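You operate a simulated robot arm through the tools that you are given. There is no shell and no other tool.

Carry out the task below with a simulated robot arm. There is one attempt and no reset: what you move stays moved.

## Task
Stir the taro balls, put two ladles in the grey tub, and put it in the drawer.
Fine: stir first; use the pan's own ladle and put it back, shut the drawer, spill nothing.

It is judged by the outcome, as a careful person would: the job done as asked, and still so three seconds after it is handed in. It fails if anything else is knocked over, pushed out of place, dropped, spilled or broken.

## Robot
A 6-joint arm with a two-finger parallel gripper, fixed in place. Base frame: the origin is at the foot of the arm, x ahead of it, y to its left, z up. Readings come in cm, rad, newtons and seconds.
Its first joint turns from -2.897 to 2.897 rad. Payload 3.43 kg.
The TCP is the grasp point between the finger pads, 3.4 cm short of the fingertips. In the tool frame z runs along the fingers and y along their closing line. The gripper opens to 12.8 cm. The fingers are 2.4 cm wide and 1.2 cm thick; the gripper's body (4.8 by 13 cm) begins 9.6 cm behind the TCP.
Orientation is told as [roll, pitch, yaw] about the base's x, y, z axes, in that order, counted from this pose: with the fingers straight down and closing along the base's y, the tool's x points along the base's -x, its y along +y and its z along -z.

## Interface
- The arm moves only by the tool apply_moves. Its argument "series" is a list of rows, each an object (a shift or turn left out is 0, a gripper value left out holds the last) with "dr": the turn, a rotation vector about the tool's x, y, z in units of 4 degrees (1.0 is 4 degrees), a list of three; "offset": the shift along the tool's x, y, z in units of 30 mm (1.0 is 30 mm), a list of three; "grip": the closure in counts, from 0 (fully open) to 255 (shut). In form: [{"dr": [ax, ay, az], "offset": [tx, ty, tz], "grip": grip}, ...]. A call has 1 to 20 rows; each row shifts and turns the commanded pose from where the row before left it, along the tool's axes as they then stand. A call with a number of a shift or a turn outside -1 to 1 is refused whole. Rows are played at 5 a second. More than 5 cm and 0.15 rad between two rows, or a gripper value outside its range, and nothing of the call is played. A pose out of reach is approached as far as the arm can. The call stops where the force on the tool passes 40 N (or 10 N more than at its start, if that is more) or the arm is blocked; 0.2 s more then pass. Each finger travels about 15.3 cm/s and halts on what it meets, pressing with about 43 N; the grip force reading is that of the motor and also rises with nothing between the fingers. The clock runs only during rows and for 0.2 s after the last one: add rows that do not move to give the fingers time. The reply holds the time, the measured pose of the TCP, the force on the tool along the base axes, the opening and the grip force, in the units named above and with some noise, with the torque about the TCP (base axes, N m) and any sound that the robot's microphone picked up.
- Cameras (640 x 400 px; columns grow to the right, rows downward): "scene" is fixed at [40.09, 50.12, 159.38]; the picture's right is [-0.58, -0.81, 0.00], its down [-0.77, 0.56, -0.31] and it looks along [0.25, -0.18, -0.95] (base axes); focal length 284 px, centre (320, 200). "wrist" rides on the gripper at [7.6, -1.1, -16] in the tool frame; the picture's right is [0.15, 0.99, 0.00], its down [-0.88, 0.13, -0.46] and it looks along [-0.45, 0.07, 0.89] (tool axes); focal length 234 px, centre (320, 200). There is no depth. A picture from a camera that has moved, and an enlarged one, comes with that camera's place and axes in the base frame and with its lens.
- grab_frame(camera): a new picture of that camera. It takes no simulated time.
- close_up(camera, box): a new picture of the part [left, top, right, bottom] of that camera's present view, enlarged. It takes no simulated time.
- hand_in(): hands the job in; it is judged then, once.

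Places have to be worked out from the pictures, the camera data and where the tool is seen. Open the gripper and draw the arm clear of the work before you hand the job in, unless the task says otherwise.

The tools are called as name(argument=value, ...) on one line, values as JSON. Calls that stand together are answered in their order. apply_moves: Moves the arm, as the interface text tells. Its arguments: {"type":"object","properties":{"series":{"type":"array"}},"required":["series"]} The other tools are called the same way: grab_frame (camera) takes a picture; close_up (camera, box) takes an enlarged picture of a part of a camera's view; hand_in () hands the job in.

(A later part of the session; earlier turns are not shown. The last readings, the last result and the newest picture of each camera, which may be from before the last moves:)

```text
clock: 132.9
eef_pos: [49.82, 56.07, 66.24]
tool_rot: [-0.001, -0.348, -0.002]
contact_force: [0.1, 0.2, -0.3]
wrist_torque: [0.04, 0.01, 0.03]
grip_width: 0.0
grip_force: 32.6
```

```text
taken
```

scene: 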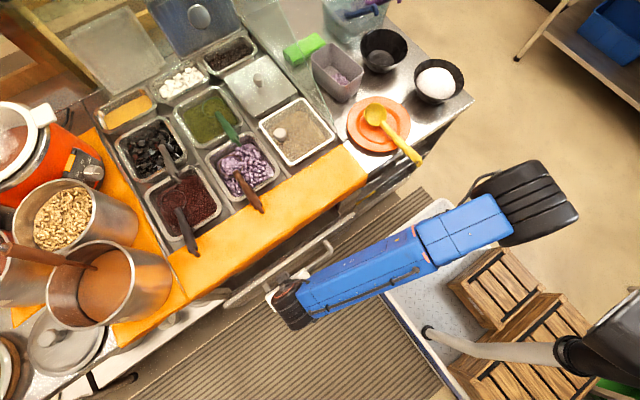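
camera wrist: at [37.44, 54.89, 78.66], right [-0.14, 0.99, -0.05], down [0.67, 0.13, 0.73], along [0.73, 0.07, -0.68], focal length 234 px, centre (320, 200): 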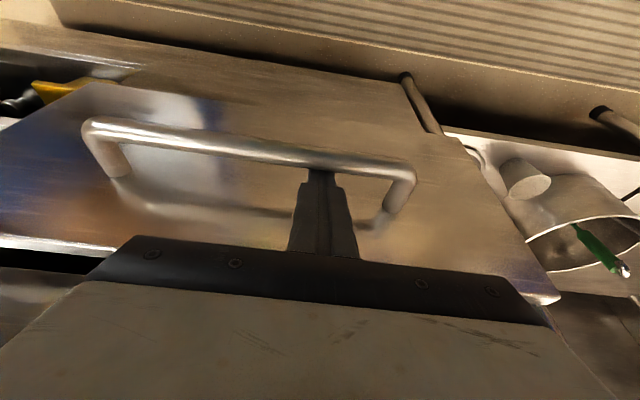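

The drawer is opening smoothly. Continue pulling.

apply_moves(series=[{"offset": [0.313, 0, -0.114]}, {"offset": [0.313, 0, -0.114]}, {"offset": [0.313, 0, -0.114]}, {"offset": [0.313, 0, -0.114]}, {"offset": [0.313, 0, -0.114]}, {"offset": [0.313, 0, -0.114]}, {"offset": [0.313, 0, -0.114]}, {"offset": [0.313, 0, -0.114]}, {"offset": [0.313, 0, -0.114]}, {"offset": [0.313, 0, -0.114]}, {}])

grab_frame(camera="wrist")

grab_frame(camera="scene")

```text
clock: 135.3
eef_pos: [39.98, 56.14, 66.34]
tool_rot: [0.003, -0.35, -0.002]
contact_force: [0.4, 0.4, 0.8]
wrist_torque: [-0.03, 0.02, -0.02]
grip_width: 0.0
grip_force: 33.0
```

```text
taken
camera wrist: at [27.5, 54.92, 78.73], right [-0.14, 0.99, -0.05], down [0.67, 0.13, 0.73], along [0.73, 0.07, -0.68], focal length 234 px, centre (320, 200)
```

wrist: 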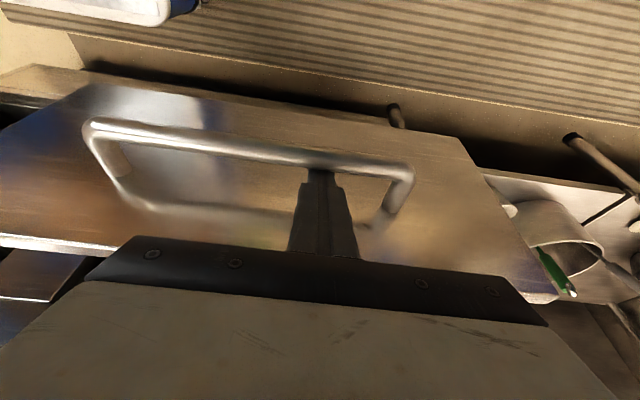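

```text
taken
```

scene: 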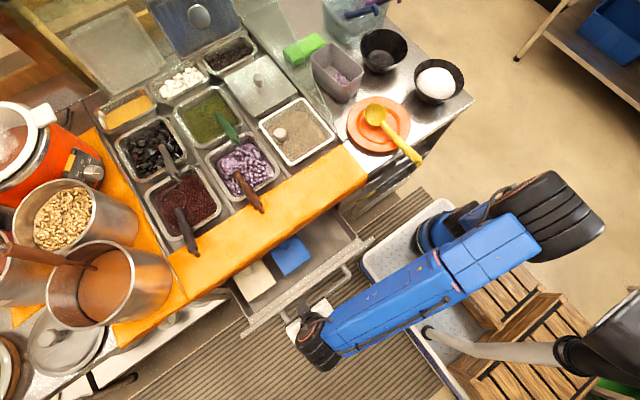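

The drawer shows some items inside (a blue and a beige one). I'll pull further to make room.

apply_moves(series=[{"offset": [0.313, 0, -0.114]}, {"offset": [0.313, 0, -0.114]}, {"offset": [0.313, 0, -0.114]}, {"offset": [0.313, 0, -0.114]}, {"offset": [0.313, 0, -0.114]}, {"offset": [0.313, 0, -0.114]}, {"offset": [0.313, 0, -0.114]}, {}])

grab_frame(camera="scene")

close_up(camera="scene", box=[220, 190, 400, 340])

```text
clock: 137.1
eef_pos: [33.01, 56.1, 66.31]
tool_rot: [0.003, -0.35, -0.003]
contact_force: [0.2, -0.3, -0.7]
wrist_torque: [0.03, -0.04, 0.01]
grip_width: 0.0
grip_force: 33.1
```

```text
taken
```

scene: 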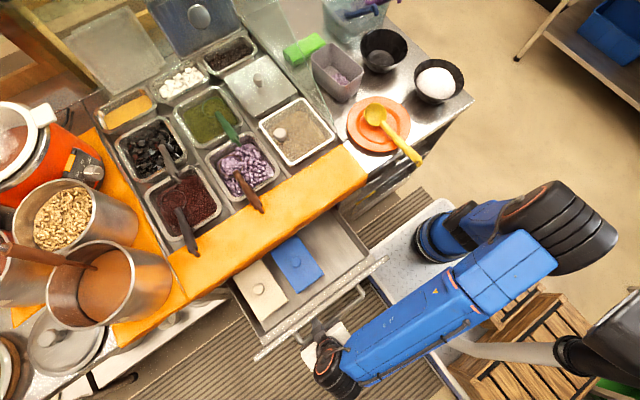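

```text
2.67 times, centred on (310, 265) of scene
camera zoom: at [40.09, 50.12, 159.38], right [-0.58, -0.81, 0.0], down [-0.77, 0.56, -0.31], along [0.25, -0.18, -0.95], focal length 756 px, centre (347, 27)
```

zoom: 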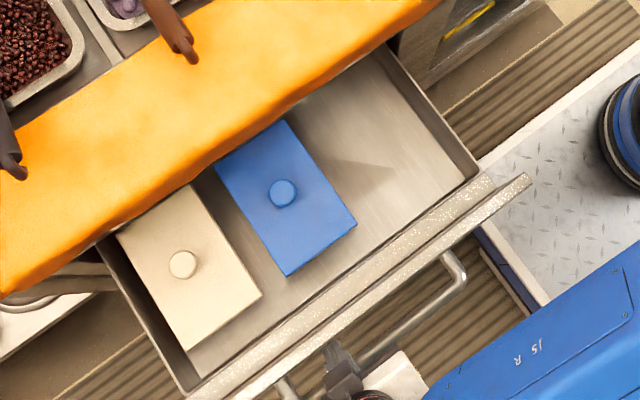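

The drawer is open about 21 cm. Inside are two lidded boxes (beige, blue) on the +y side and a free space about 14 cm wide on the −y side. I'll unhook the fingers and rise to inspect the interior.

apply_moves(series=[{"offset": [-0.15, 0, 0.055]}, {"offset": [0, 0, -0.5]}, {"offset": [0, 0, -0.5]}, {"offset": [0, 0, -0.6]}, {"offset": [0, 0, -0.8]}, {"offset": [0, 0, -0.9]}, {"offset": [0, -0.3, -0.9]}, {"offset": [0, -0.6, -0.9]}, {"offset": [0, -0.9, -0.9], "dr": [0, 1, 0]}, {"offset": [0, -0.9, -0.5], "dr": [0, 1, 0]}, {"offset": [0, -0.9, -0.5], "dr": [0, 1, 0]}, {"offset": [0, -0.9, 0], "dr": [0, 1, 0]}, {"offset": [0, -0.5, 0], "dr": [0, 1, 0]}, {"grip": 0}, {}])

grab_frame(camera="wrist")

grab_frame(camera="scene")

```text
clock: 140.3
eef_pos: [26.52, 41.13, 86.12]
tool_rot: [0.001, 0.001, -0.002]
contact_force: [0.2, -0.9, -1.0]
wrist_torque: [0.02, 0.02, 0.02]
grip_width: 12.8
grip_force: 0.1
```

```text
taken
camera wrist: at [19.02, 39.9, 102.02], right [-0.14, 0.99, 0.0], down [0.88, 0.13, 0.45], along [0.45, 0.07, -0.89], focal length 234 px, centre (320, 200)
```

wrist: 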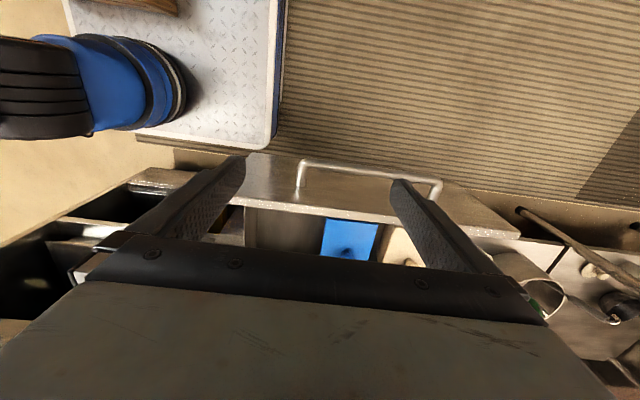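

```text
taken
```

scene: 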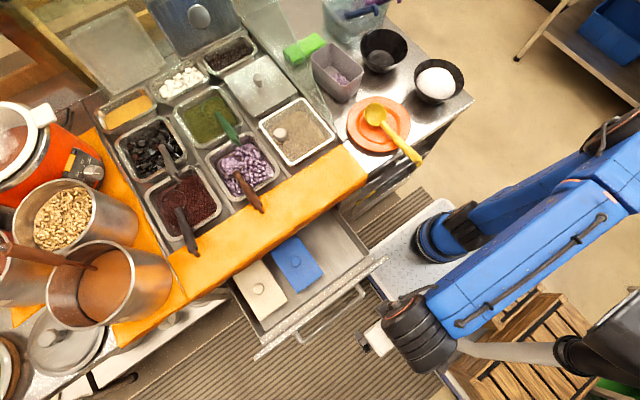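

Reach is fine even this close to the base. Moving over the drawer for a top view of the free space.

apply_moves(series=[{"offset": [-0.5, -0.1, -0.9]}, {"offset": [-0.9, -0.1, -0.9]}, {"offset": [-0.9, -0.1, -0.9]}, {"offset": [-0.9, -0.1, -0.9]}, {"offset": [-0.9, -0.1, -0.3]}, {"offset": [-0.9, -0.1, 0]}, {"offset": [-0.9, -0.1, 0]}, {}])

grab_frame(camera="wrist")

close_up(camera="scene", box=[220, 190, 400, 340])

```text
clock: 142.1
eef_pos: [44.08, 38.99, 97.99]
tool_rot: [0.002, 0.0, -0.001]
contact_force: [0.8, 0.7, -0.5]
wrist_torque: [-0.02, -0.01, -0.01]
grip_width: 12.79
grip_force: 0.2
```

```text
taken
camera wrist: at [36.66, 37.9, 113.95], right [-0.15, 0.99, 0.0], down [0.88, 0.13, 0.46], along [0.45, 0.07, -0.89], focal length 234 px, centre (320, 200)
```

wrist: 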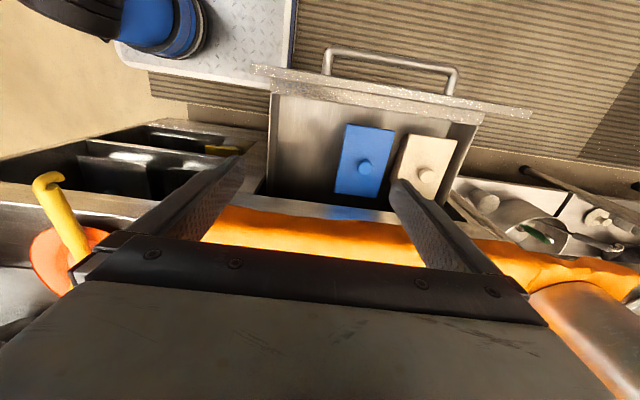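

```text
2.67 times, centred on (310, 265) of scene
camera zoom: at [40.09, 50.12, 159.38], right [-0.58, -0.81, 0.0], down [-0.77, 0.56, -0.31], along [0.25, -0.18, -0.95], focal length 756 px, centre (347, 27)
```

zoom: 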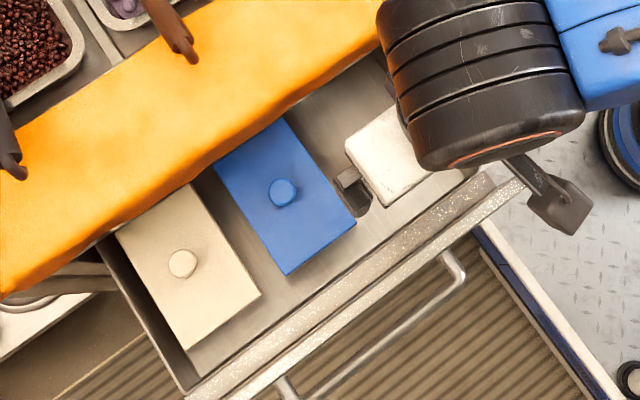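

close_up(camera="wrist", box=[230, 40, 510, 240])

```text
2.00 times, centred on (370, 140) of wrist
camera zoom: at [36.66, 37.9, 113.95], right [-0.15, 0.99, 0.0], down [0.88, 0.13, 0.46], along [0.45, 0.07, -0.89], focal length 468 px, centre (220, 320)
```

zoom: 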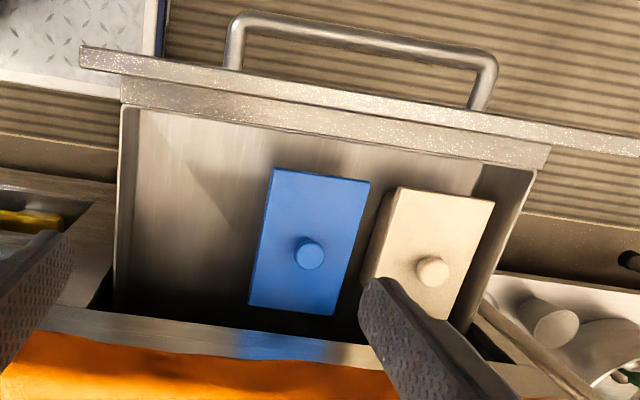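

Drawer interior: floor z ≈ 59, wall tops ≈ 72, blue box's edge at y ≈ 45, free space y 31.5–45 and x 40–58; the 8 cm-tall tub fits. Now to fetch the tub: travel in front of the glass, yaw 7.5° to match the tub, and stop above it with the fingers ~10.8 cm open.

apply_moves(series=[{"offset": [-0.64, -0.91, -0.2], "grip": 40}, {"offset": [-0.64, -0.91, -0.2]}, {"offset": [-0.64, -0.91, -0.2]}, {"offset": [-0.64, -0.91, -0.2]}, {"offset": [-0.64, -0.91, -0.2]}, {"offset": [-0.64, -0.91, -0.2]}, {"offset": [-0.64, -0.91, -0.2]}, {"offset": [-0.64, -0.91, -0.2]}, {"offset": [-0.64, -0.91, -0.2]}, {"offset": [-0.64, -0.91, -0.2]}, {"offset": [-0.64, -0.91, -0.2]}, {"dr": [0, 0, -0.94]}, {"dr": [0, 0, -0.94]}, {}])

grab_frame(camera="wrist")

close_up(camera="scene", box=[290, 20, 410, 120])

```text
clock: 145.1
eef_pos: [65.31, 8.92, 104.32]
tool_rot: [0.002, -0.001, 0.131]
contact_force: [0.7, 0.2, 0.3]
wrist_torque: [0.0, 0.03, 0.02]
grip_width: 10.78
grip_force: 0.1
```

```text
taken
camera wrist: at [57.95, 6.75, 120.3], right [-0.27, 0.96, 0.0], down [0.86, 0.24, 0.46], along [0.44, 0.13, -0.89], focal length 234 px, centre (320, 200)
```

wrist: 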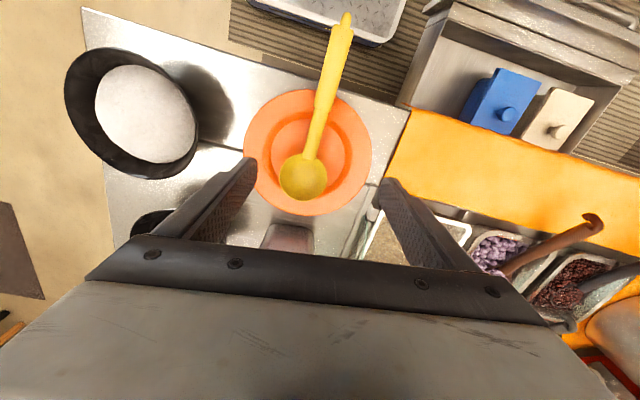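

```text
4.00 times, centred on (350, 70) of scene
camera zoom: at [40.09, 50.12, 159.38], right [-0.58, -0.81, 0.0], down [-0.77, 0.56, -0.31], along [0.25, -0.18, -0.95], focal length 1134 px, centre (200, 720)
```

zoom: 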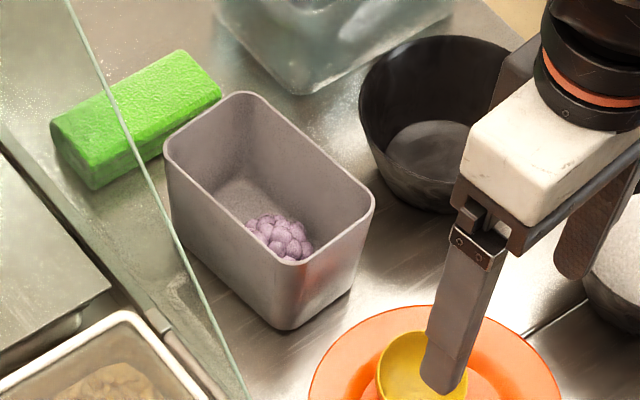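

The tub hasn't moved. Moving forward above it, with slight descent to Z ≈ 101.

apply_moves(series=[{"offset": [-0.9, -0.13, 0.14]}, {"offset": [-0.9, -0.13, 0.14]}, {"offset": [-0.9, -0.13, 0.14]}, {"offset": [-0.9, -0.13, 0.14]}, {"offset": [-0.9, -0.13, 0.14]}, {"offset": [-0.9, -0.13, 0.14]}, {"offset": [-0.9, -0.13, 0.14]}, {"offset": [-0.9, -0.13, 0.14]}, {}])

grab_frame(camera="wrist")

close_up(camera="scene", box=[290, 20, 410, 120])

```text
clock: 147.1
eef_pos: [87.06, 8.69, 101.05]
tool_rot: [0.001, -0.001, 0.13]
contact_force: [0.1, 0.2, -1.0]
wrist_torque: [0.01, 0.01, 0.0]
grip_width: 10.79
grip_force: 0.1
```

```text
taken
camera wrist: at [79.87, 6.53, 116.97], right [-0.27, 0.96, 0.0], down [0.86, 0.24, 0.46], along [0.44, 0.13, -0.89], focal length 234 px, centre (320, 200)
```

wrist: 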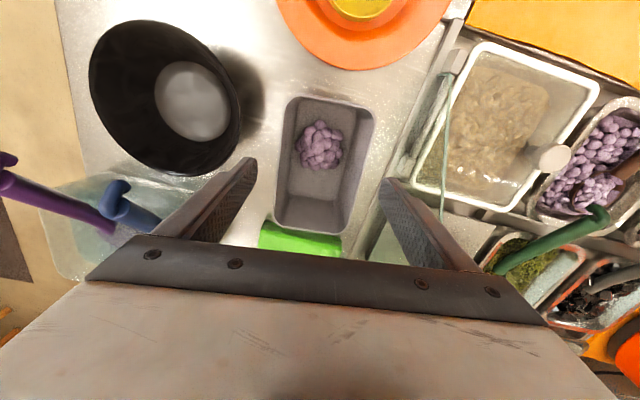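

```text
4.00 times, centred on (350, 70) of scene
camera zoom: at [40.09, 50.12, 159.38], right [-0.58, -0.81, 0.0], down [-0.77, 0.56, -0.31], along [0.25, -0.18, -0.95], focal length 1134 px, centre (200, 720)
```

zoom: 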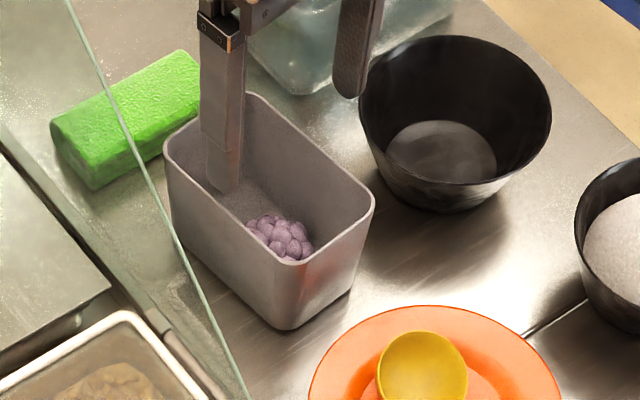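

Clear top view: the tub (centre ≈ (88.6, 9.0)) lies between the fingers. I'll shift 0.2 cm in +y and descend around it.

apply_moves(series=[{"offset": [0, 0.07, 0.4]}, {"offset": [0, 0, 0.45]}, {"offset": [0, 0, 0.45]}, {"offset": [0, 0, 0.45]}, {"offset": [0, 0, 0.45]}, {"offset": [0, 0, 0.45]}, {"offset": [0, 0, 0.45]}, {"offset": [0, 0, 0.35]}, {}])

grab_frame(camera="wrist")

close_up(camera="scene", box=[290, 20, 410, 120])

```text
clock: 149.1
eef_pos: [87.16, 8.91, 90.44]
tool_rot: [0.003, -0.001, 0.127]
contact_force: [0.3, -0.3, -0.5]
wrist_torque: [0.0, -0.01, 0.0]
grip_width: 10.81
grip_force: 0.0
```

```text
taken
camera wrist: at [79.86, 6.73, 106.51], right [-0.27, 0.96, 0.0], down [0.86, 0.24, 0.46], along [0.44, 0.13, -0.89], focal length 234 px, centre (320, 200)
```

wrist: 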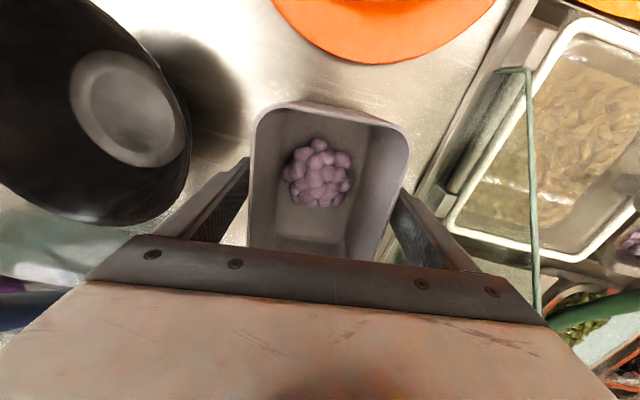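

```text
4.00 times, centred on (350, 70) of scene
camera zoom: at [40.09, 50.12, 159.38], right [-0.58, -0.81, 0.0], down [-0.77, 0.56, -0.31], along [0.25, -0.18, -0.95], focal length 1134 px, centre (200, 720)
```

zoom: 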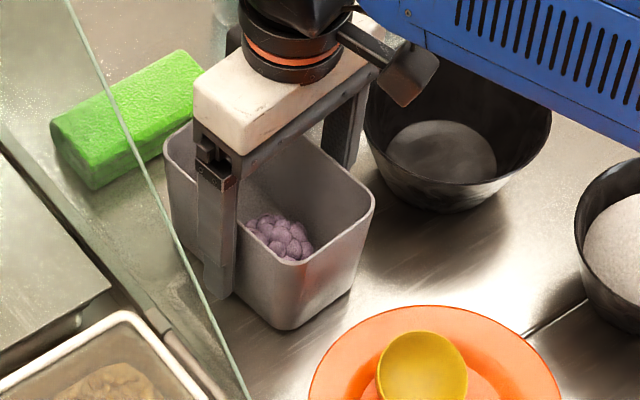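

The fingers straddle the tub without contact. Closing gradually.

apply_moves(series=[{"grip": 60}, {"grip": 75}, {"grip": 85}, {"grip": 95}, {"grip": 110}, {"grip": 150}, {"grip": 200}, {}, {}])

close_up(camera="scene", box=[290, 20, 410, 120])

grab_frame(camera="wrist")

```text
clock: 151.1
eef_pos: [87.12, 8.91, 90.54]
tool_rot: [0.004, 0.001, 0.129]
contact_force: [-0.8, -0.7, 0.3]
wrist_torque: [-0.02, -0.04, -0.02]
grip_width: 9.11
grip_force: 43.0
```

```text
4.00 times, centred on (350, 70) of scene
camera zoom: at [40.09, 50.12, 159.38], right [-0.58, -0.81, 0.0], down [-0.77, 0.56, -0.31], along [0.25, -0.18, -0.95], focal length 1134 px, centre (200, 720)
```

zoom: 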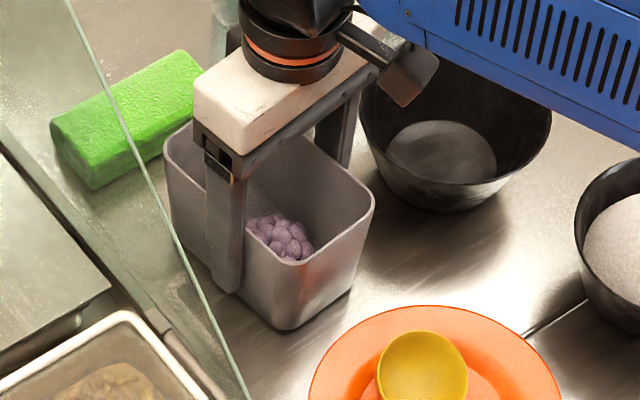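

```text
taken
camera wrist: at [79.86, 6.73, 106.52], right [-0.27, 0.96, 0.0], down [0.86, 0.24, 0.46], along [0.44, 0.13, -0.89], focal length 234 px, centre (320, 200)
```

wrist: 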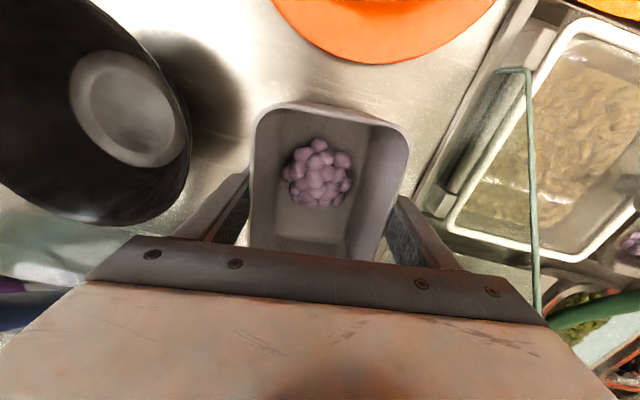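

The tub is 9.1 cm wide, so in the drawer the finger clearance beside the blue box is small. I'll re-grip 2.7 cm higher so the fingertips stay nearly above the blue lid's level when placing.

apply_moves(series=[{"grip": 58}, {}, {"offset": [0, 0, -0.3]}, {"offset": [0, 0, -0.3]}, {"offset": [0, 0, -0.3]}, {"grip": 80}, {"grip": 110}, {"grip": 200}, {}, {}])

close_up(camera="scene", box=[290, 20, 410, 120])

```text
clock: 153.3
eef_pos: [87.1, 8.75, 93.27]
tool_rot: [0.001, 0.0, 0.13]
contact_force: [-0.4, 0.1, 0.1]
wrist_torque: [-0.05, 0.03, 0.0]
grip_width: 9.09
grip_force: 43.3
```

```text
4.00 times, centred on (350, 70) of scene
camera zoom: at [40.09, 50.12, 159.38], right [-0.58, -0.81, 0.0], down [-0.77, 0.56, -0.31], along [0.25, -0.18, -0.95], focal length 1134 px, centre (200, 720)
```

zoom: 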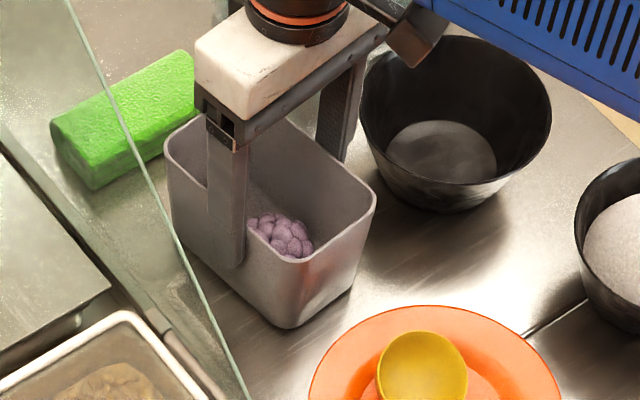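

Gripped at 9.09 cm with a solid force. Test lift by 2 cm, slowly.

apply_moves(series=[{"offset": [0, 0, -0.1]}, {"offset": [0, 0, -0.15]}, {"offset": [0, 0, -0.2]}, {"offset": [0, 0, -0.2]}, {}, {}])

close_up(camera="scene", box=[290, 20, 410, 120])

grab_frame(camera="wrist")

```text
clock: 154.7
eef_pos: [87.07, 8.79, 95.21]
tool_rot: [0.001, 0.0, 0.128]
contact_force: [0.8, 0.9, -1.7]
wrist_torque: [0.01, 0.02, -0.03]
grip_width: 9.12
grip_force: 43.2
```

```text
4.00 times, centred on (350, 70) of scene
camera zoom: at [40.09, 50.12, 159.38], right [-0.58, -0.81, 0.0], down [-0.77, 0.56, -0.31], along [0.25, -0.18, -0.95], focal length 1134 px, centre (200, 720)
```

zoom: 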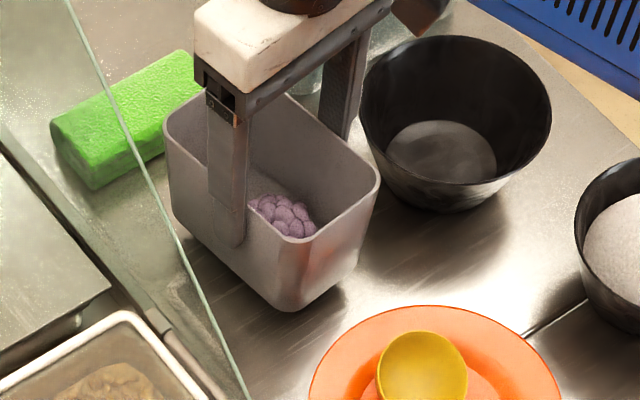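

```text
taken
camera wrist: at [79.9, 6.63, 111.16], right [-0.27, 0.96, 0.0], down [0.86, 0.24, 0.46], along [0.44, 0.13, -0.89], focal length 234 px, centre (320, 200)
```

wrist: 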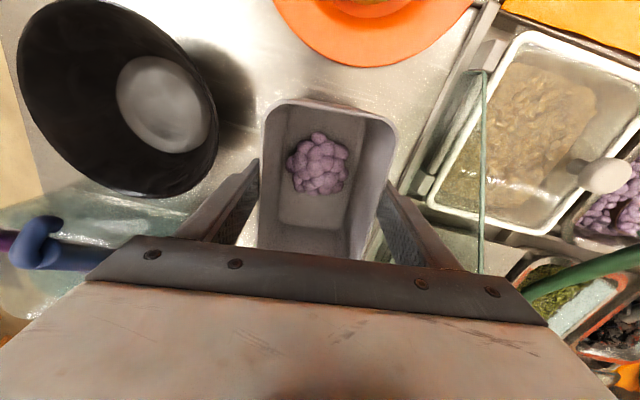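

The tub lifts level with its contents (about 1.7 N). I continue up, then retreat slowly in −x, clear of the glass and above the plate.

apply_moves(series=[{"offset": [0, 0, -0.25]}, {"offset": [0, 0, -0.35]}, {"offset": [0, 0, -0.35]}, {"offset": [0, 0, -0.35]}, {"offset": [0.1, 0.013, -0.25]}, {"offset": [0.25, 0.032, -0.15]}, {"offset": [0.4, 0.052, -0.1]}, {"offset": [0.496, 0.064, -0.1]}, {"offset": [0.496, 0.064, -0.1]}, {"offset": [0.496, 0.064, -0.1]}, {"offset": [0.496, 0.064, -0.1]}, {"offset": [0.496, 0.064, -0.1]}, {"offset": [0.496, 0.064, -0.1]}, {"offset": [0.496, 0.064, -0.1]}, {"offset": [0.496, 0.064, -0.1]}, {"offset": [0.496, 0.064, -0.1]}, {"offset": [0.496, 0.064, -0.1]}, {"offset": [0.496, 0.064, -0.1]}, {"offset": [0.496, 0.064, -0.1]}, {"offset": [0.496, 0.064, 0]}])

grab_frame(camera="scene")

grab_frame(camera="wrist")

```text
clock: 158.9
eef_pos: [65.3, 8.72, 104.09]
tool_rot: [-0.001, 0.002, 0.13]
contact_force: [-0.4, 0.0, -3.4]
wrist_torque: [0.0, 0.02, 0.04]
grip_width: 9.11
grip_force: 42.4
```

```text
taken
```

scene: 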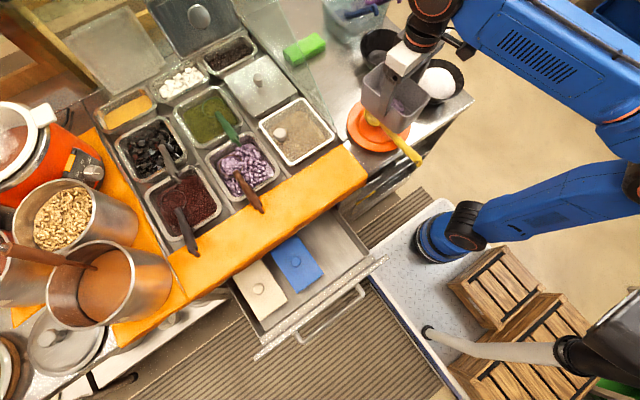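

```text
taken
camera wrist: at [58.0, 6.69, 120.17], right [-0.27, 0.96, 0.0], down [0.86, 0.24, 0.45], along [0.44, 0.13, -0.89], focal length 234 px, centre (320, 200)
```

wrist: 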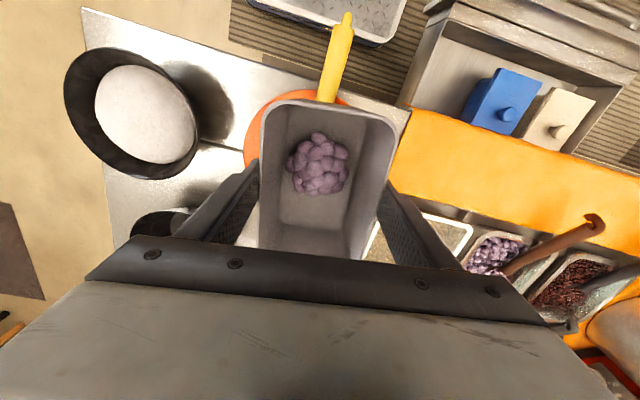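

The tub is steady. This view also shows the drawer from the side; I'll zoom in to refine the free space and floor height.

close_up(camera="wrist", box=[390, 0, 640, 170])

close_up(camera="scene", box=[220, 190, 400, 370])

```text
2.35 times, centred on (515, 85) of wrist
camera zoom: at [58.0, 6.69, 120.17], right [-0.27, 0.96, 0.0], down [0.86, 0.24, 0.45], along [0.44, 0.13, -0.89], focal length 551 px, centre (-139, 471)
```

zoom: 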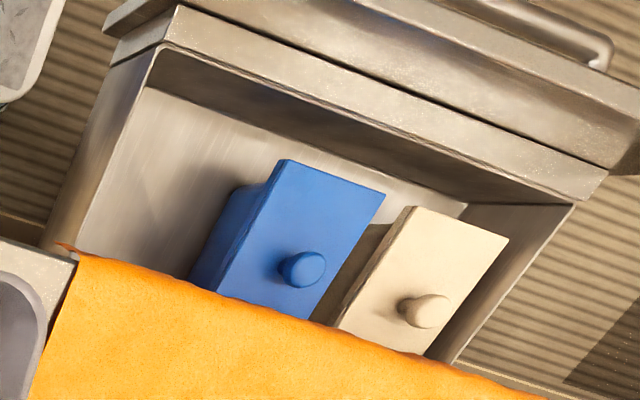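

```text
2.22 times, centred on (310, 280) of scene
camera zoom: at [40.09, 50.12, 159.38], right [-0.58, -0.81, 0.0], down [-0.77, 0.56, -0.31], along [0.25, -0.18, -0.95], focal length 630 px, centre (342, 22)
```

zoom: 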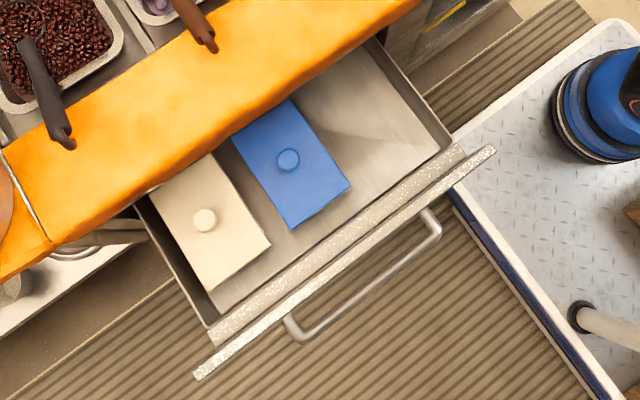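

The measurements of wall height disagree; I'll zoom tighter on the scene view of the drawer's free end to resolve it.

close_up(camera="scene", box=[280, 190, 400, 290])

close_up(camera="wrist", box=[400, 0, 560, 120])

```text
4.00 times, centred on (340, 240) of scene
camera zoom: at [40.09, 50.12, 159.38], right [-0.58, -0.81, 0.0], down [-0.77, 0.56, -0.31], along [0.25, -0.18, -0.95], focal length 1134 px, centre (240, 40)
```

zoom: 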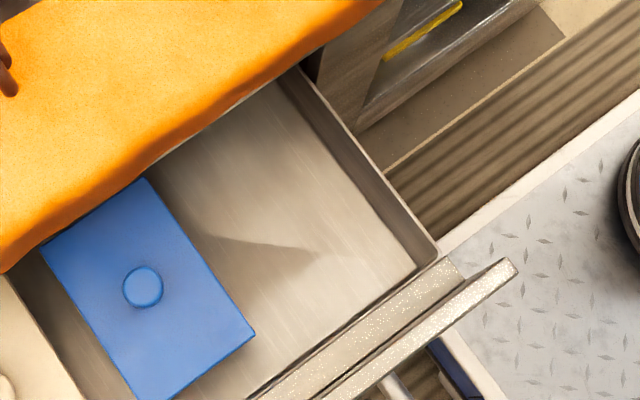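

```text
3.33 times, centred on (480, 60) of wrist
camera zoom: at [58.0, 6.69, 120.17], right [-0.27, 0.96, 0.0], down [0.86, 0.24, 0.45], along [0.44, 0.13, -0.89], focal length 781 px, centre (-213, 667)
```

zoom: 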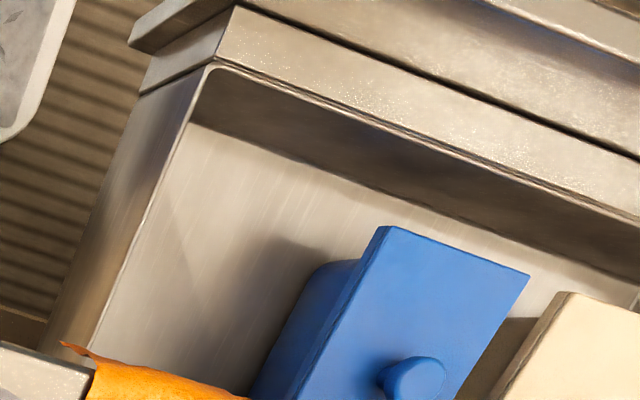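

The refined view gives a lower drawer box (wall top z ≈ 61, floor ≈ 49, inner −y wall y ≈ 29, blue box edge y ≈ 46), so there's a comfortable 17 cm-wide slot. Before lowering, I'll measure the held tub's extents relative to the gripper.

close_up(camera="scene", box=[340, 30, 440, 140])

close_up(camera="wrist", box=[200, 80, 460, 270])

```text
3.64 times, centred on (390, 85) of scene
camera zoom: at [40.09, 50.12, 159.38], right [-0.58, -0.81, 0.0], down [-0.77, 0.56, -0.31], along [0.25, -0.18, -0.95], focal length 1031 px, centre (66, 618)
```

zoom: 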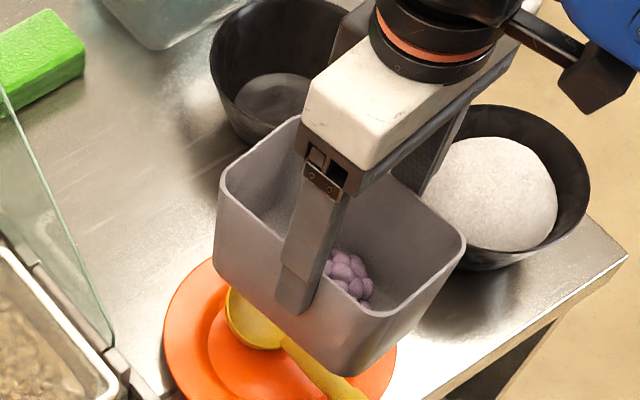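

```text
2.11 times, centred on (330, 175) of wrist
camera zoom: at [58.0, 6.69, 120.17], right [-0.27, 0.96, 0.0], down [0.86, 0.24, 0.45], along [0.44, 0.13, -0.89], focal length 493 px, centre (299, 253)
```

zoom: 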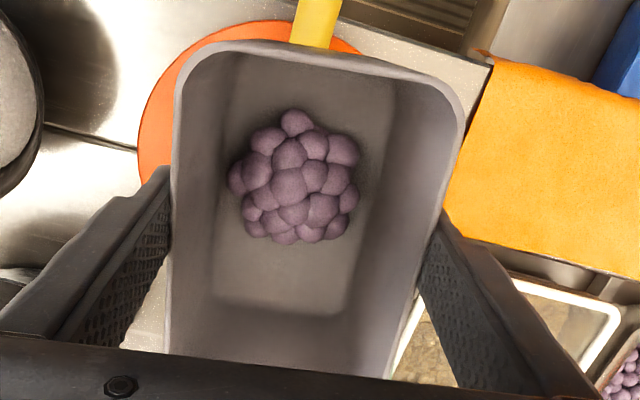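

Rim is level with the TCP; the tub spans 5.9 cm ahead to 9.1 cm behind the TCP along its axis, 8.2 cm tall. Now carry it slowly to above the drawer's free slot (TCP ≈ (47.2, 37.4)).

apply_moves(series=[{"offset": [0.104, 0.226, 0]}, {"offset": [0.183, 0.395, 0]}, {"offset": [0.261, 0.564, 0]}, {"offset": [0.261, 0.564, 0]}, {"offset": [0.261, 0.564, 0]}, {"offset": [0.261, 0.564, 0]}, {"offset": [0.261, 0.564, 0]}, {"offset": [0.261, 0.564, 0]}, {"offset": [0.261, 0.564, 0]}, {"offset": [0.261, 0.564, 0]}, {"offset": [0.261, 0.564, 0]}, {"offset": [0.261, 0.564, 0]}, {"offset": [0.261, 0.564, 0]}, {"offset": [0.261, 0.564, 0]}, {"offset": [0.261, 0.564, 0]}, {"offset": [0.261, 0.564, 0]}, {"offset": [0.261, 0.564, 0]}, {"offset": [0.261, 0.564, 0]}, {"offset": [0.183, 0.395, 0]}, {"offset": [0.104, 0.226, 0]}])

apply_moves(series=[{"dr": [0, 0, 0.46]}, {"dr": [0, 0, 0.46]}, {"dr": [0, 0, 0.46]}, {"dr": [0, 0, 0.46]}, {}])

grab_frame(camera="scene")

grab_frame(camera="wrist")

```text
clock: 163.1
eef_pos: [47.31, 37.43, 104.32]
tool_rot: [0.003, 0.0, 0.128]
contact_force: [0.1, 0.5, -2.9]
wrist_torque: [0.0, 0.02, -0.01]
grip_width: 9.05
grip_force: 43.0
```

```text
clock: 164.3
eef_pos: [47.35, 37.5, 104.3]
tool_rot: [0.001, -0.002, 0.003]
contact_force: [-0.6, 0.1, -2.9]
wrist_torque: [-0.03, 0.02, 0.0]
grip_width: 9.1
grip_force: 43.3
```

```text
taken
```

scene: 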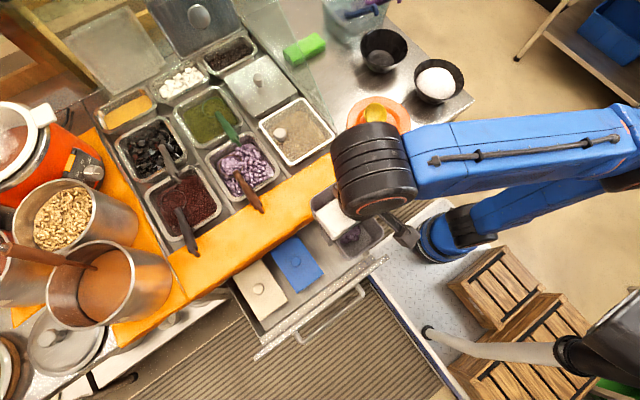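

```text
taken
camera wrist: at [39.77, 36.27, 120.27], right [-0.15, 0.99, 0.0], down [0.88, 0.13, 0.46], along [0.45, 0.07, -0.89], focal length 234 px, centre (320, 200)
```

wrist: 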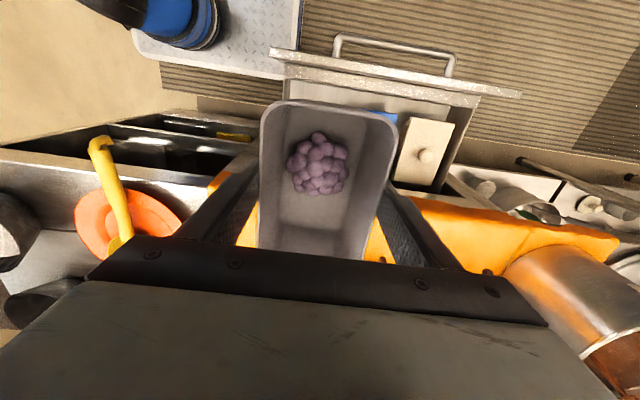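

The tub is above the slot with the yaw squared up. Lowering it steadily to just above drawer height.

apply_moves(series=[{"offset": [0, 0, 0.2]}, {"offset": [0, 0, 0.4]}, {"offset": [0, 0, 0.55]}, {"offset": [0, 0, 0.55]}, {"offset": [0, 0, 0.55]}, {"offset": [0, 0, 0.55]}, {"offset": [0, 0, 0.55]}, {"offset": [0, 0, 0.55]}, {"offset": [0, 0, 0.55]}, {"offset": [0, 0, 0.55]}, {"offset": [0, 0, 0.55]}, {"offset": [0, 0, 0.55]}, {"offset": [0, 0, 0.55]}, {"offset": [0, 0, 0.4]}, {"offset": [0, 0, 0.2]}, {}])

grab_frame(camera="wrist")

close_up(camera="scene", box=[260, 160, 420, 290])

```text
clock: 167.7
eef_pos: [47.14, 37.53, 82.38]
tool_rot: [-0.001, -0.002, 0.002]
contact_force: [0.0, 0.8, -1.8]
wrist_torque: [0.01, 0.0, 0.03]
grip_width: 9.09
grip_force: 43.3
```

```text
taken
camera wrist: at [39.75, 36.28, 98.4], right [-0.15, 0.99, 0.0], down [0.88, 0.13, 0.46], along [0.45, 0.07, -0.89], focal length 234 px, centre (320, 200)
```

wrist: 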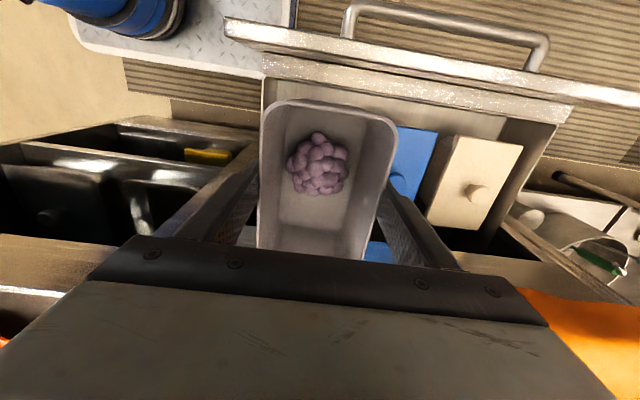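

```text
3.08 times, centred on (340, 225) of scene
camera zoom: at [40.09, 50.12, 159.38], right [-0.58, -0.81, 0.0], down [-0.77, 0.56, -0.31], along [0.25, -0.18, -0.95], focal length 872 px, centre (258, 123)
```

zoom: 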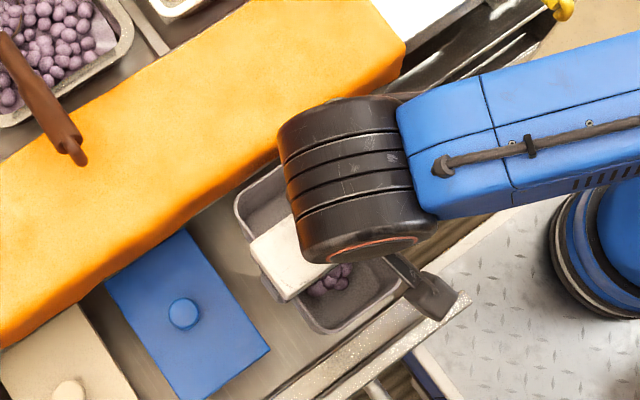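

Margins look fine all round. Lower to Z ≈ 70 (tub bottom just above the drawer walls), then shift 1 cm in +x.

apply_moves(series=[{"offset": [0, 0, 0.3]}, {"offset": [0, 0, 0.5]}, {"offset": [0, 0, 0.5]}, {"offset": [0, 0, 0.5]}, {"offset": [0, 0, 0.5]}, {"offset": [0, 0, 0.5]}, {"offset": [0, 0, 0.5]}, {"offset": [0, 0, 0.5]}, {"offset": [0, 0, 0.3]}, {"offset": [-0.15, 0, 0]}, {"offset": [-0.15, 0, 0]}, {}])

grab_frame(camera="wrist")

close_up(camera="scene", box=[260, 160, 420, 290])

```text
clock: 170.3
eef_pos: [48.23, 37.63, 70.2]
tool_rot: [0.0, -0.002, 0.003]
contact_force: [-0.6, -0.7, -2.6]
wrist_torque: [0.02, 0.05, 0.02]
grip_width: 9.07
grip_force: 43.3
```

```text
taken
camera wrist: at [40.7, 36.32, 86.24], right [-0.15, 0.99, 0.0], down [0.88, 0.13, 0.46], along [0.45, 0.07, -0.89], focal length 234 px, centre (320, 200)
```

wrist: 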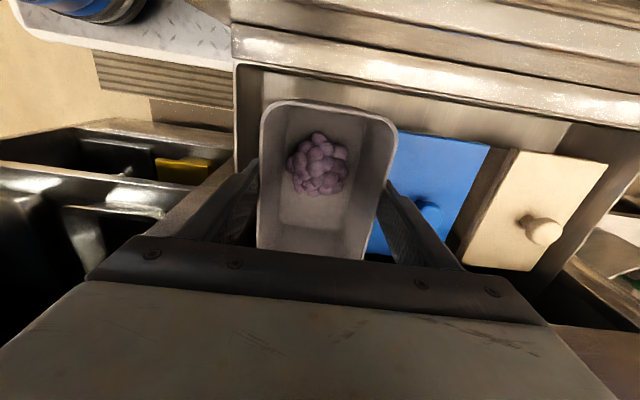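

```text
3.08 times, centred on (340, 225) of scene
camera zoom: at [40.09, 50.12, 159.38], right [-0.58, -0.81, 0.0], down [-0.77, 0.56, -0.31], along [0.25, -0.18, -0.95], focal length 872 px, centre (258, 123)
```

zoom: 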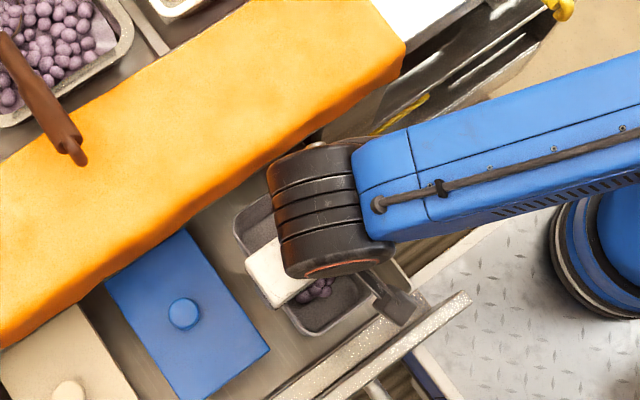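

Checking the drawer front's top edge relative to the wrist camera before the final descent.

close_up(camera="wrist", box=[200, 0, 460, 160])

close_up(camera="scene", box=[320, 210, 400, 270])

```text
2.46 times, centred on (330, 80) of wrist
camera zoom: at [40.7, 36.32, 86.24], right [-0.15, 0.99, 0.0], down [0.88, 0.13, 0.46], along [0.45, 0.07, -0.89], focal length 576 px, centre (295, 495)
```

zoom: 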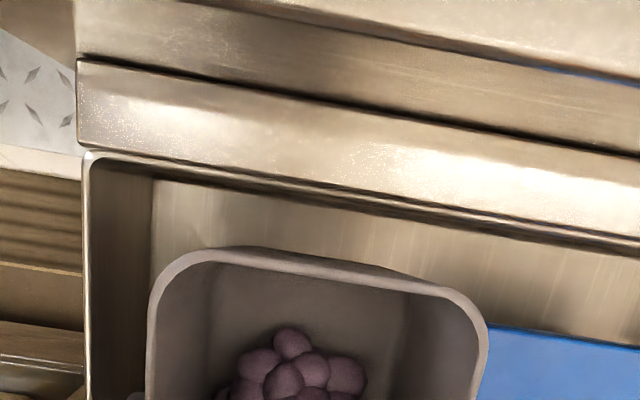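

```text
6.67 times, centred on (360, 240) of scene
camera zoom: at [40.09, 50.12, 159.38], right [-0.58, -0.81, 0.0], down [-0.77, 0.56, -0.31], along [0.25, -0.18, -0.95], focal length 1890 px, centre (53, -67)
```

zoom: 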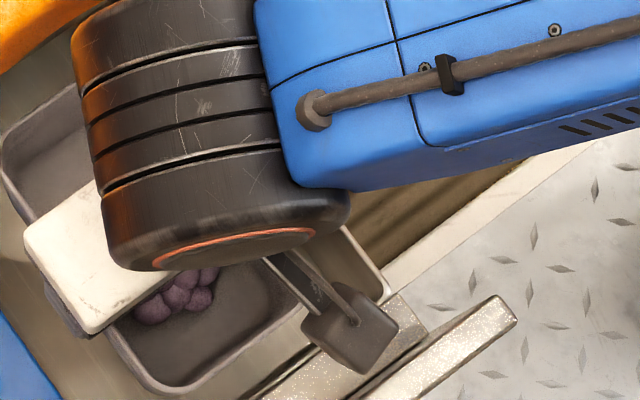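

Slab inner face at x ≈ 37.4 with top z ≈ 72; the wrist camera will clear it by ~1.4 cm, and the tub has 2–3 cm margins on each side. Lowering into the drawer.

apply_moves(series=[{"offset": [0, 0, 0.3]}, {"offset": [0, 0, 0.4]}, {"offset": [0, 0, 0.4]}, {"offset": [0, 0, 0.4]}, {"offset": [0, 0, 0.4]}, {"offset": [0, 0, 0.4]}, {"offset": [0, 0, 0.4]}, {"offset": [0, 0, 0.4]}, {"offset": [0, 0, 0.4]}, {"offset": [0, 0, 0.2]}, {}])

grab_frame(camera="wrist")

close_up(camera="scene", box=[260, 160, 420, 290])

```text
clock: 172.7
eef_pos: [48.18, 37.53, 59.12]
tool_rot: [0.001, 0.0, 0.002]
contact_force: [0.0, -0.9, 0.2]
wrist_torque: [-0.17, -0.26, -0.03]
grip_width: 9.09
grip_force: 43.2
```

```text
taken
camera wrist: at [40.67, 36.25, 75.21], right [-0.15, 0.99, 0.0], down [0.88, 0.13, 0.46], along [0.45, 0.07, -0.89], focal length 234 px, centre (320, 200)
```

wrist: 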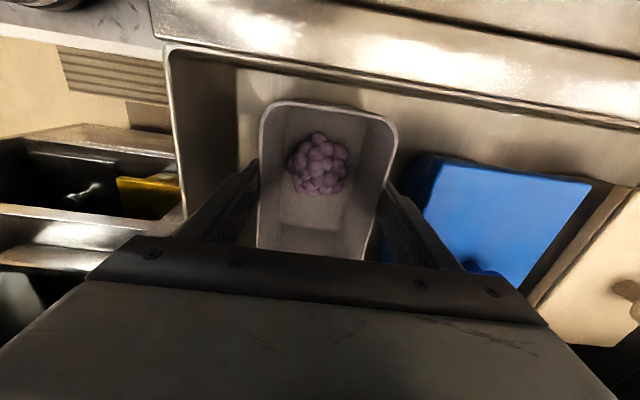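

```text
3.08 times, centred on (340, 225) of scene
camera zoom: at [40.09, 50.12, 159.38], right [-0.58, -0.81, 0.0], down [-0.77, 0.56, -0.31], along [0.25, -0.18, -0.95], focal length 872 px, centre (258, 123)
```

zoom: 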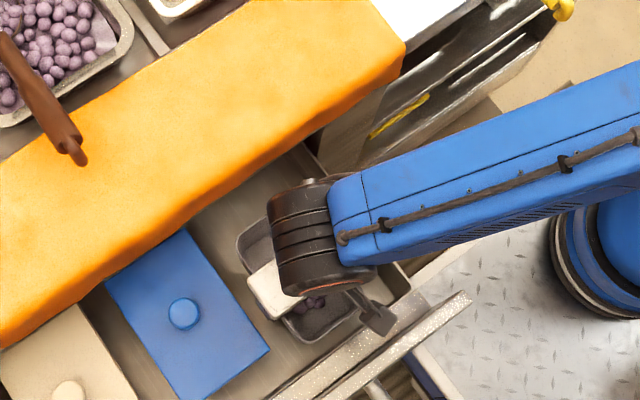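

The weight has come off the tool (force ≈ 0, small torques): the tub is touching the drawer floor. A final 2 mm down to seat it.

apply_moves(series=[{"offset": [0, 0, 0.05]}, {}])

```text
clock: 173.3
eef_pos: [48.04, 37.55, 59.09]
tool_rot: [0.004, -0.002, 0.002]
contact_force: [0.4, -4.2, 27.2]
wrist_torque: [-0.06, 0.04, -0.05]
grip_width: 9.11
grip_force: 42.6
```

It is firmly on the floor (27 N). I'll ease up a millimetre and open the fingers a little on each side.

apply_moves(series=[{"offset": [0, 0, -0.05]}, {"grip": 72}, {"grip": 66}, {"grip": 58}, {"grip": 48}, {}, {}])

grab_frame(camera="wrist")

```text
clock: 174.9
eef_pos: [48.23, 37.61, 59.16]
tool_rot: [0.0, 0.001, 0.003]
contact_force: [-0.6, 0.8, 0.3]
wrist_torque: [0.0, 0.03, -0.01]
grip_width: 10.41
grip_force: 0.1
```

```text
taken
camera wrist: at [40.7, 36.29, 75.14], right [-0.15, 0.99, 0.0], down [0.88, 0.13, 0.46], along [0.45, 0.07, -0.89], focal length 234 px, centre (320, 200)
```

wrist: 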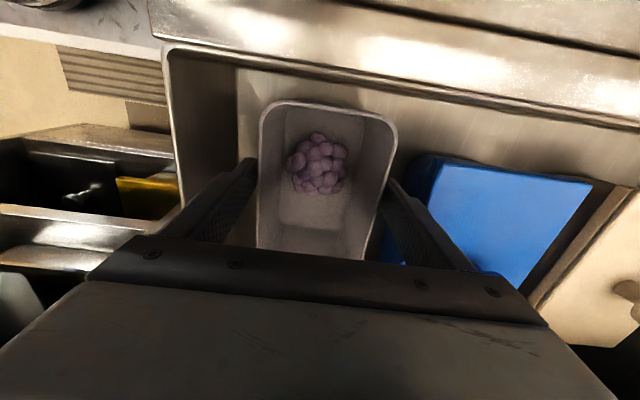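

Released; the tub stands in the drawer. Withdrawing straight up.

apply_moves(series=[{"offset": [0, 0, -0.2]}, {"offset": [0, 0, -0.3]}, {"offset": [0, 0, -0.4]}, {"offset": [0, 0, -0.6]}, {"offset": [0, 0, -0.8]}, {"offset": [0, 0, -0.9]}, {"offset": [0, 0, -0.9]}, {"offset": [0, 0, -0.9]}, {"offset": [0, 0, -0.9]}, {"offset": [0.3, 0, -0.9]}, {"offset": [0.5, 0, -0.9]}, {"offset": [0.5, 0, -0.9]}, {}])

grab_frame(camera="wrist")

grab_frame(camera="scene")

```text
clock: 177.7
eef_pos: [44.28, 37.57, 84.92]
tool_rot: [-0.001, 0.002, 0.003]
contact_force: [0.1, -0.4, 0.0]
wrist_torque: [0.03, -0.02, -0.01]
grip_width: 10.38
grip_force: 0.1
```

```text
taken
camera wrist: at [36.76, 36.29, 100.95], right [-0.15, 0.99, 0.0], down [0.88, 0.13, 0.45], along [0.45, 0.07, -0.89], focal length 234 px, centre (320, 200)
```

wrist: 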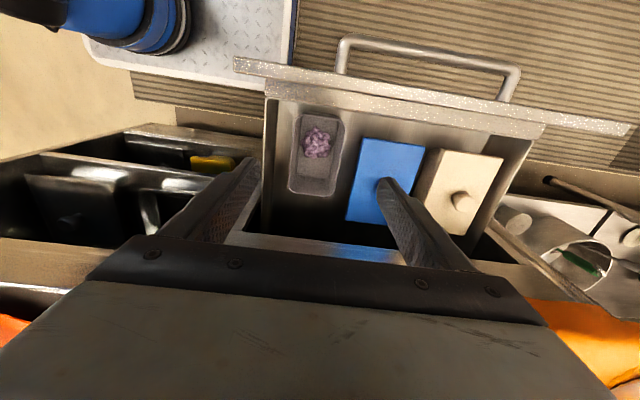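

```text
taken
```

scene: 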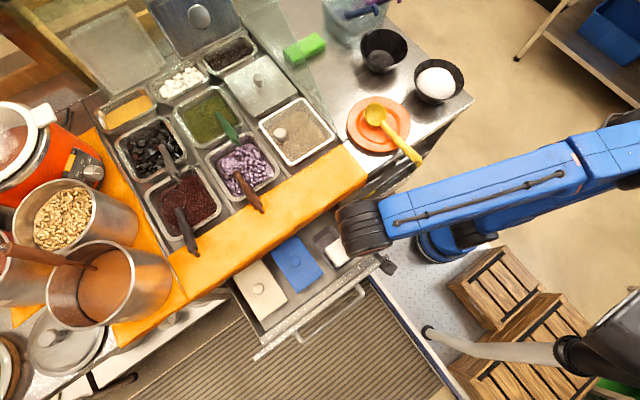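

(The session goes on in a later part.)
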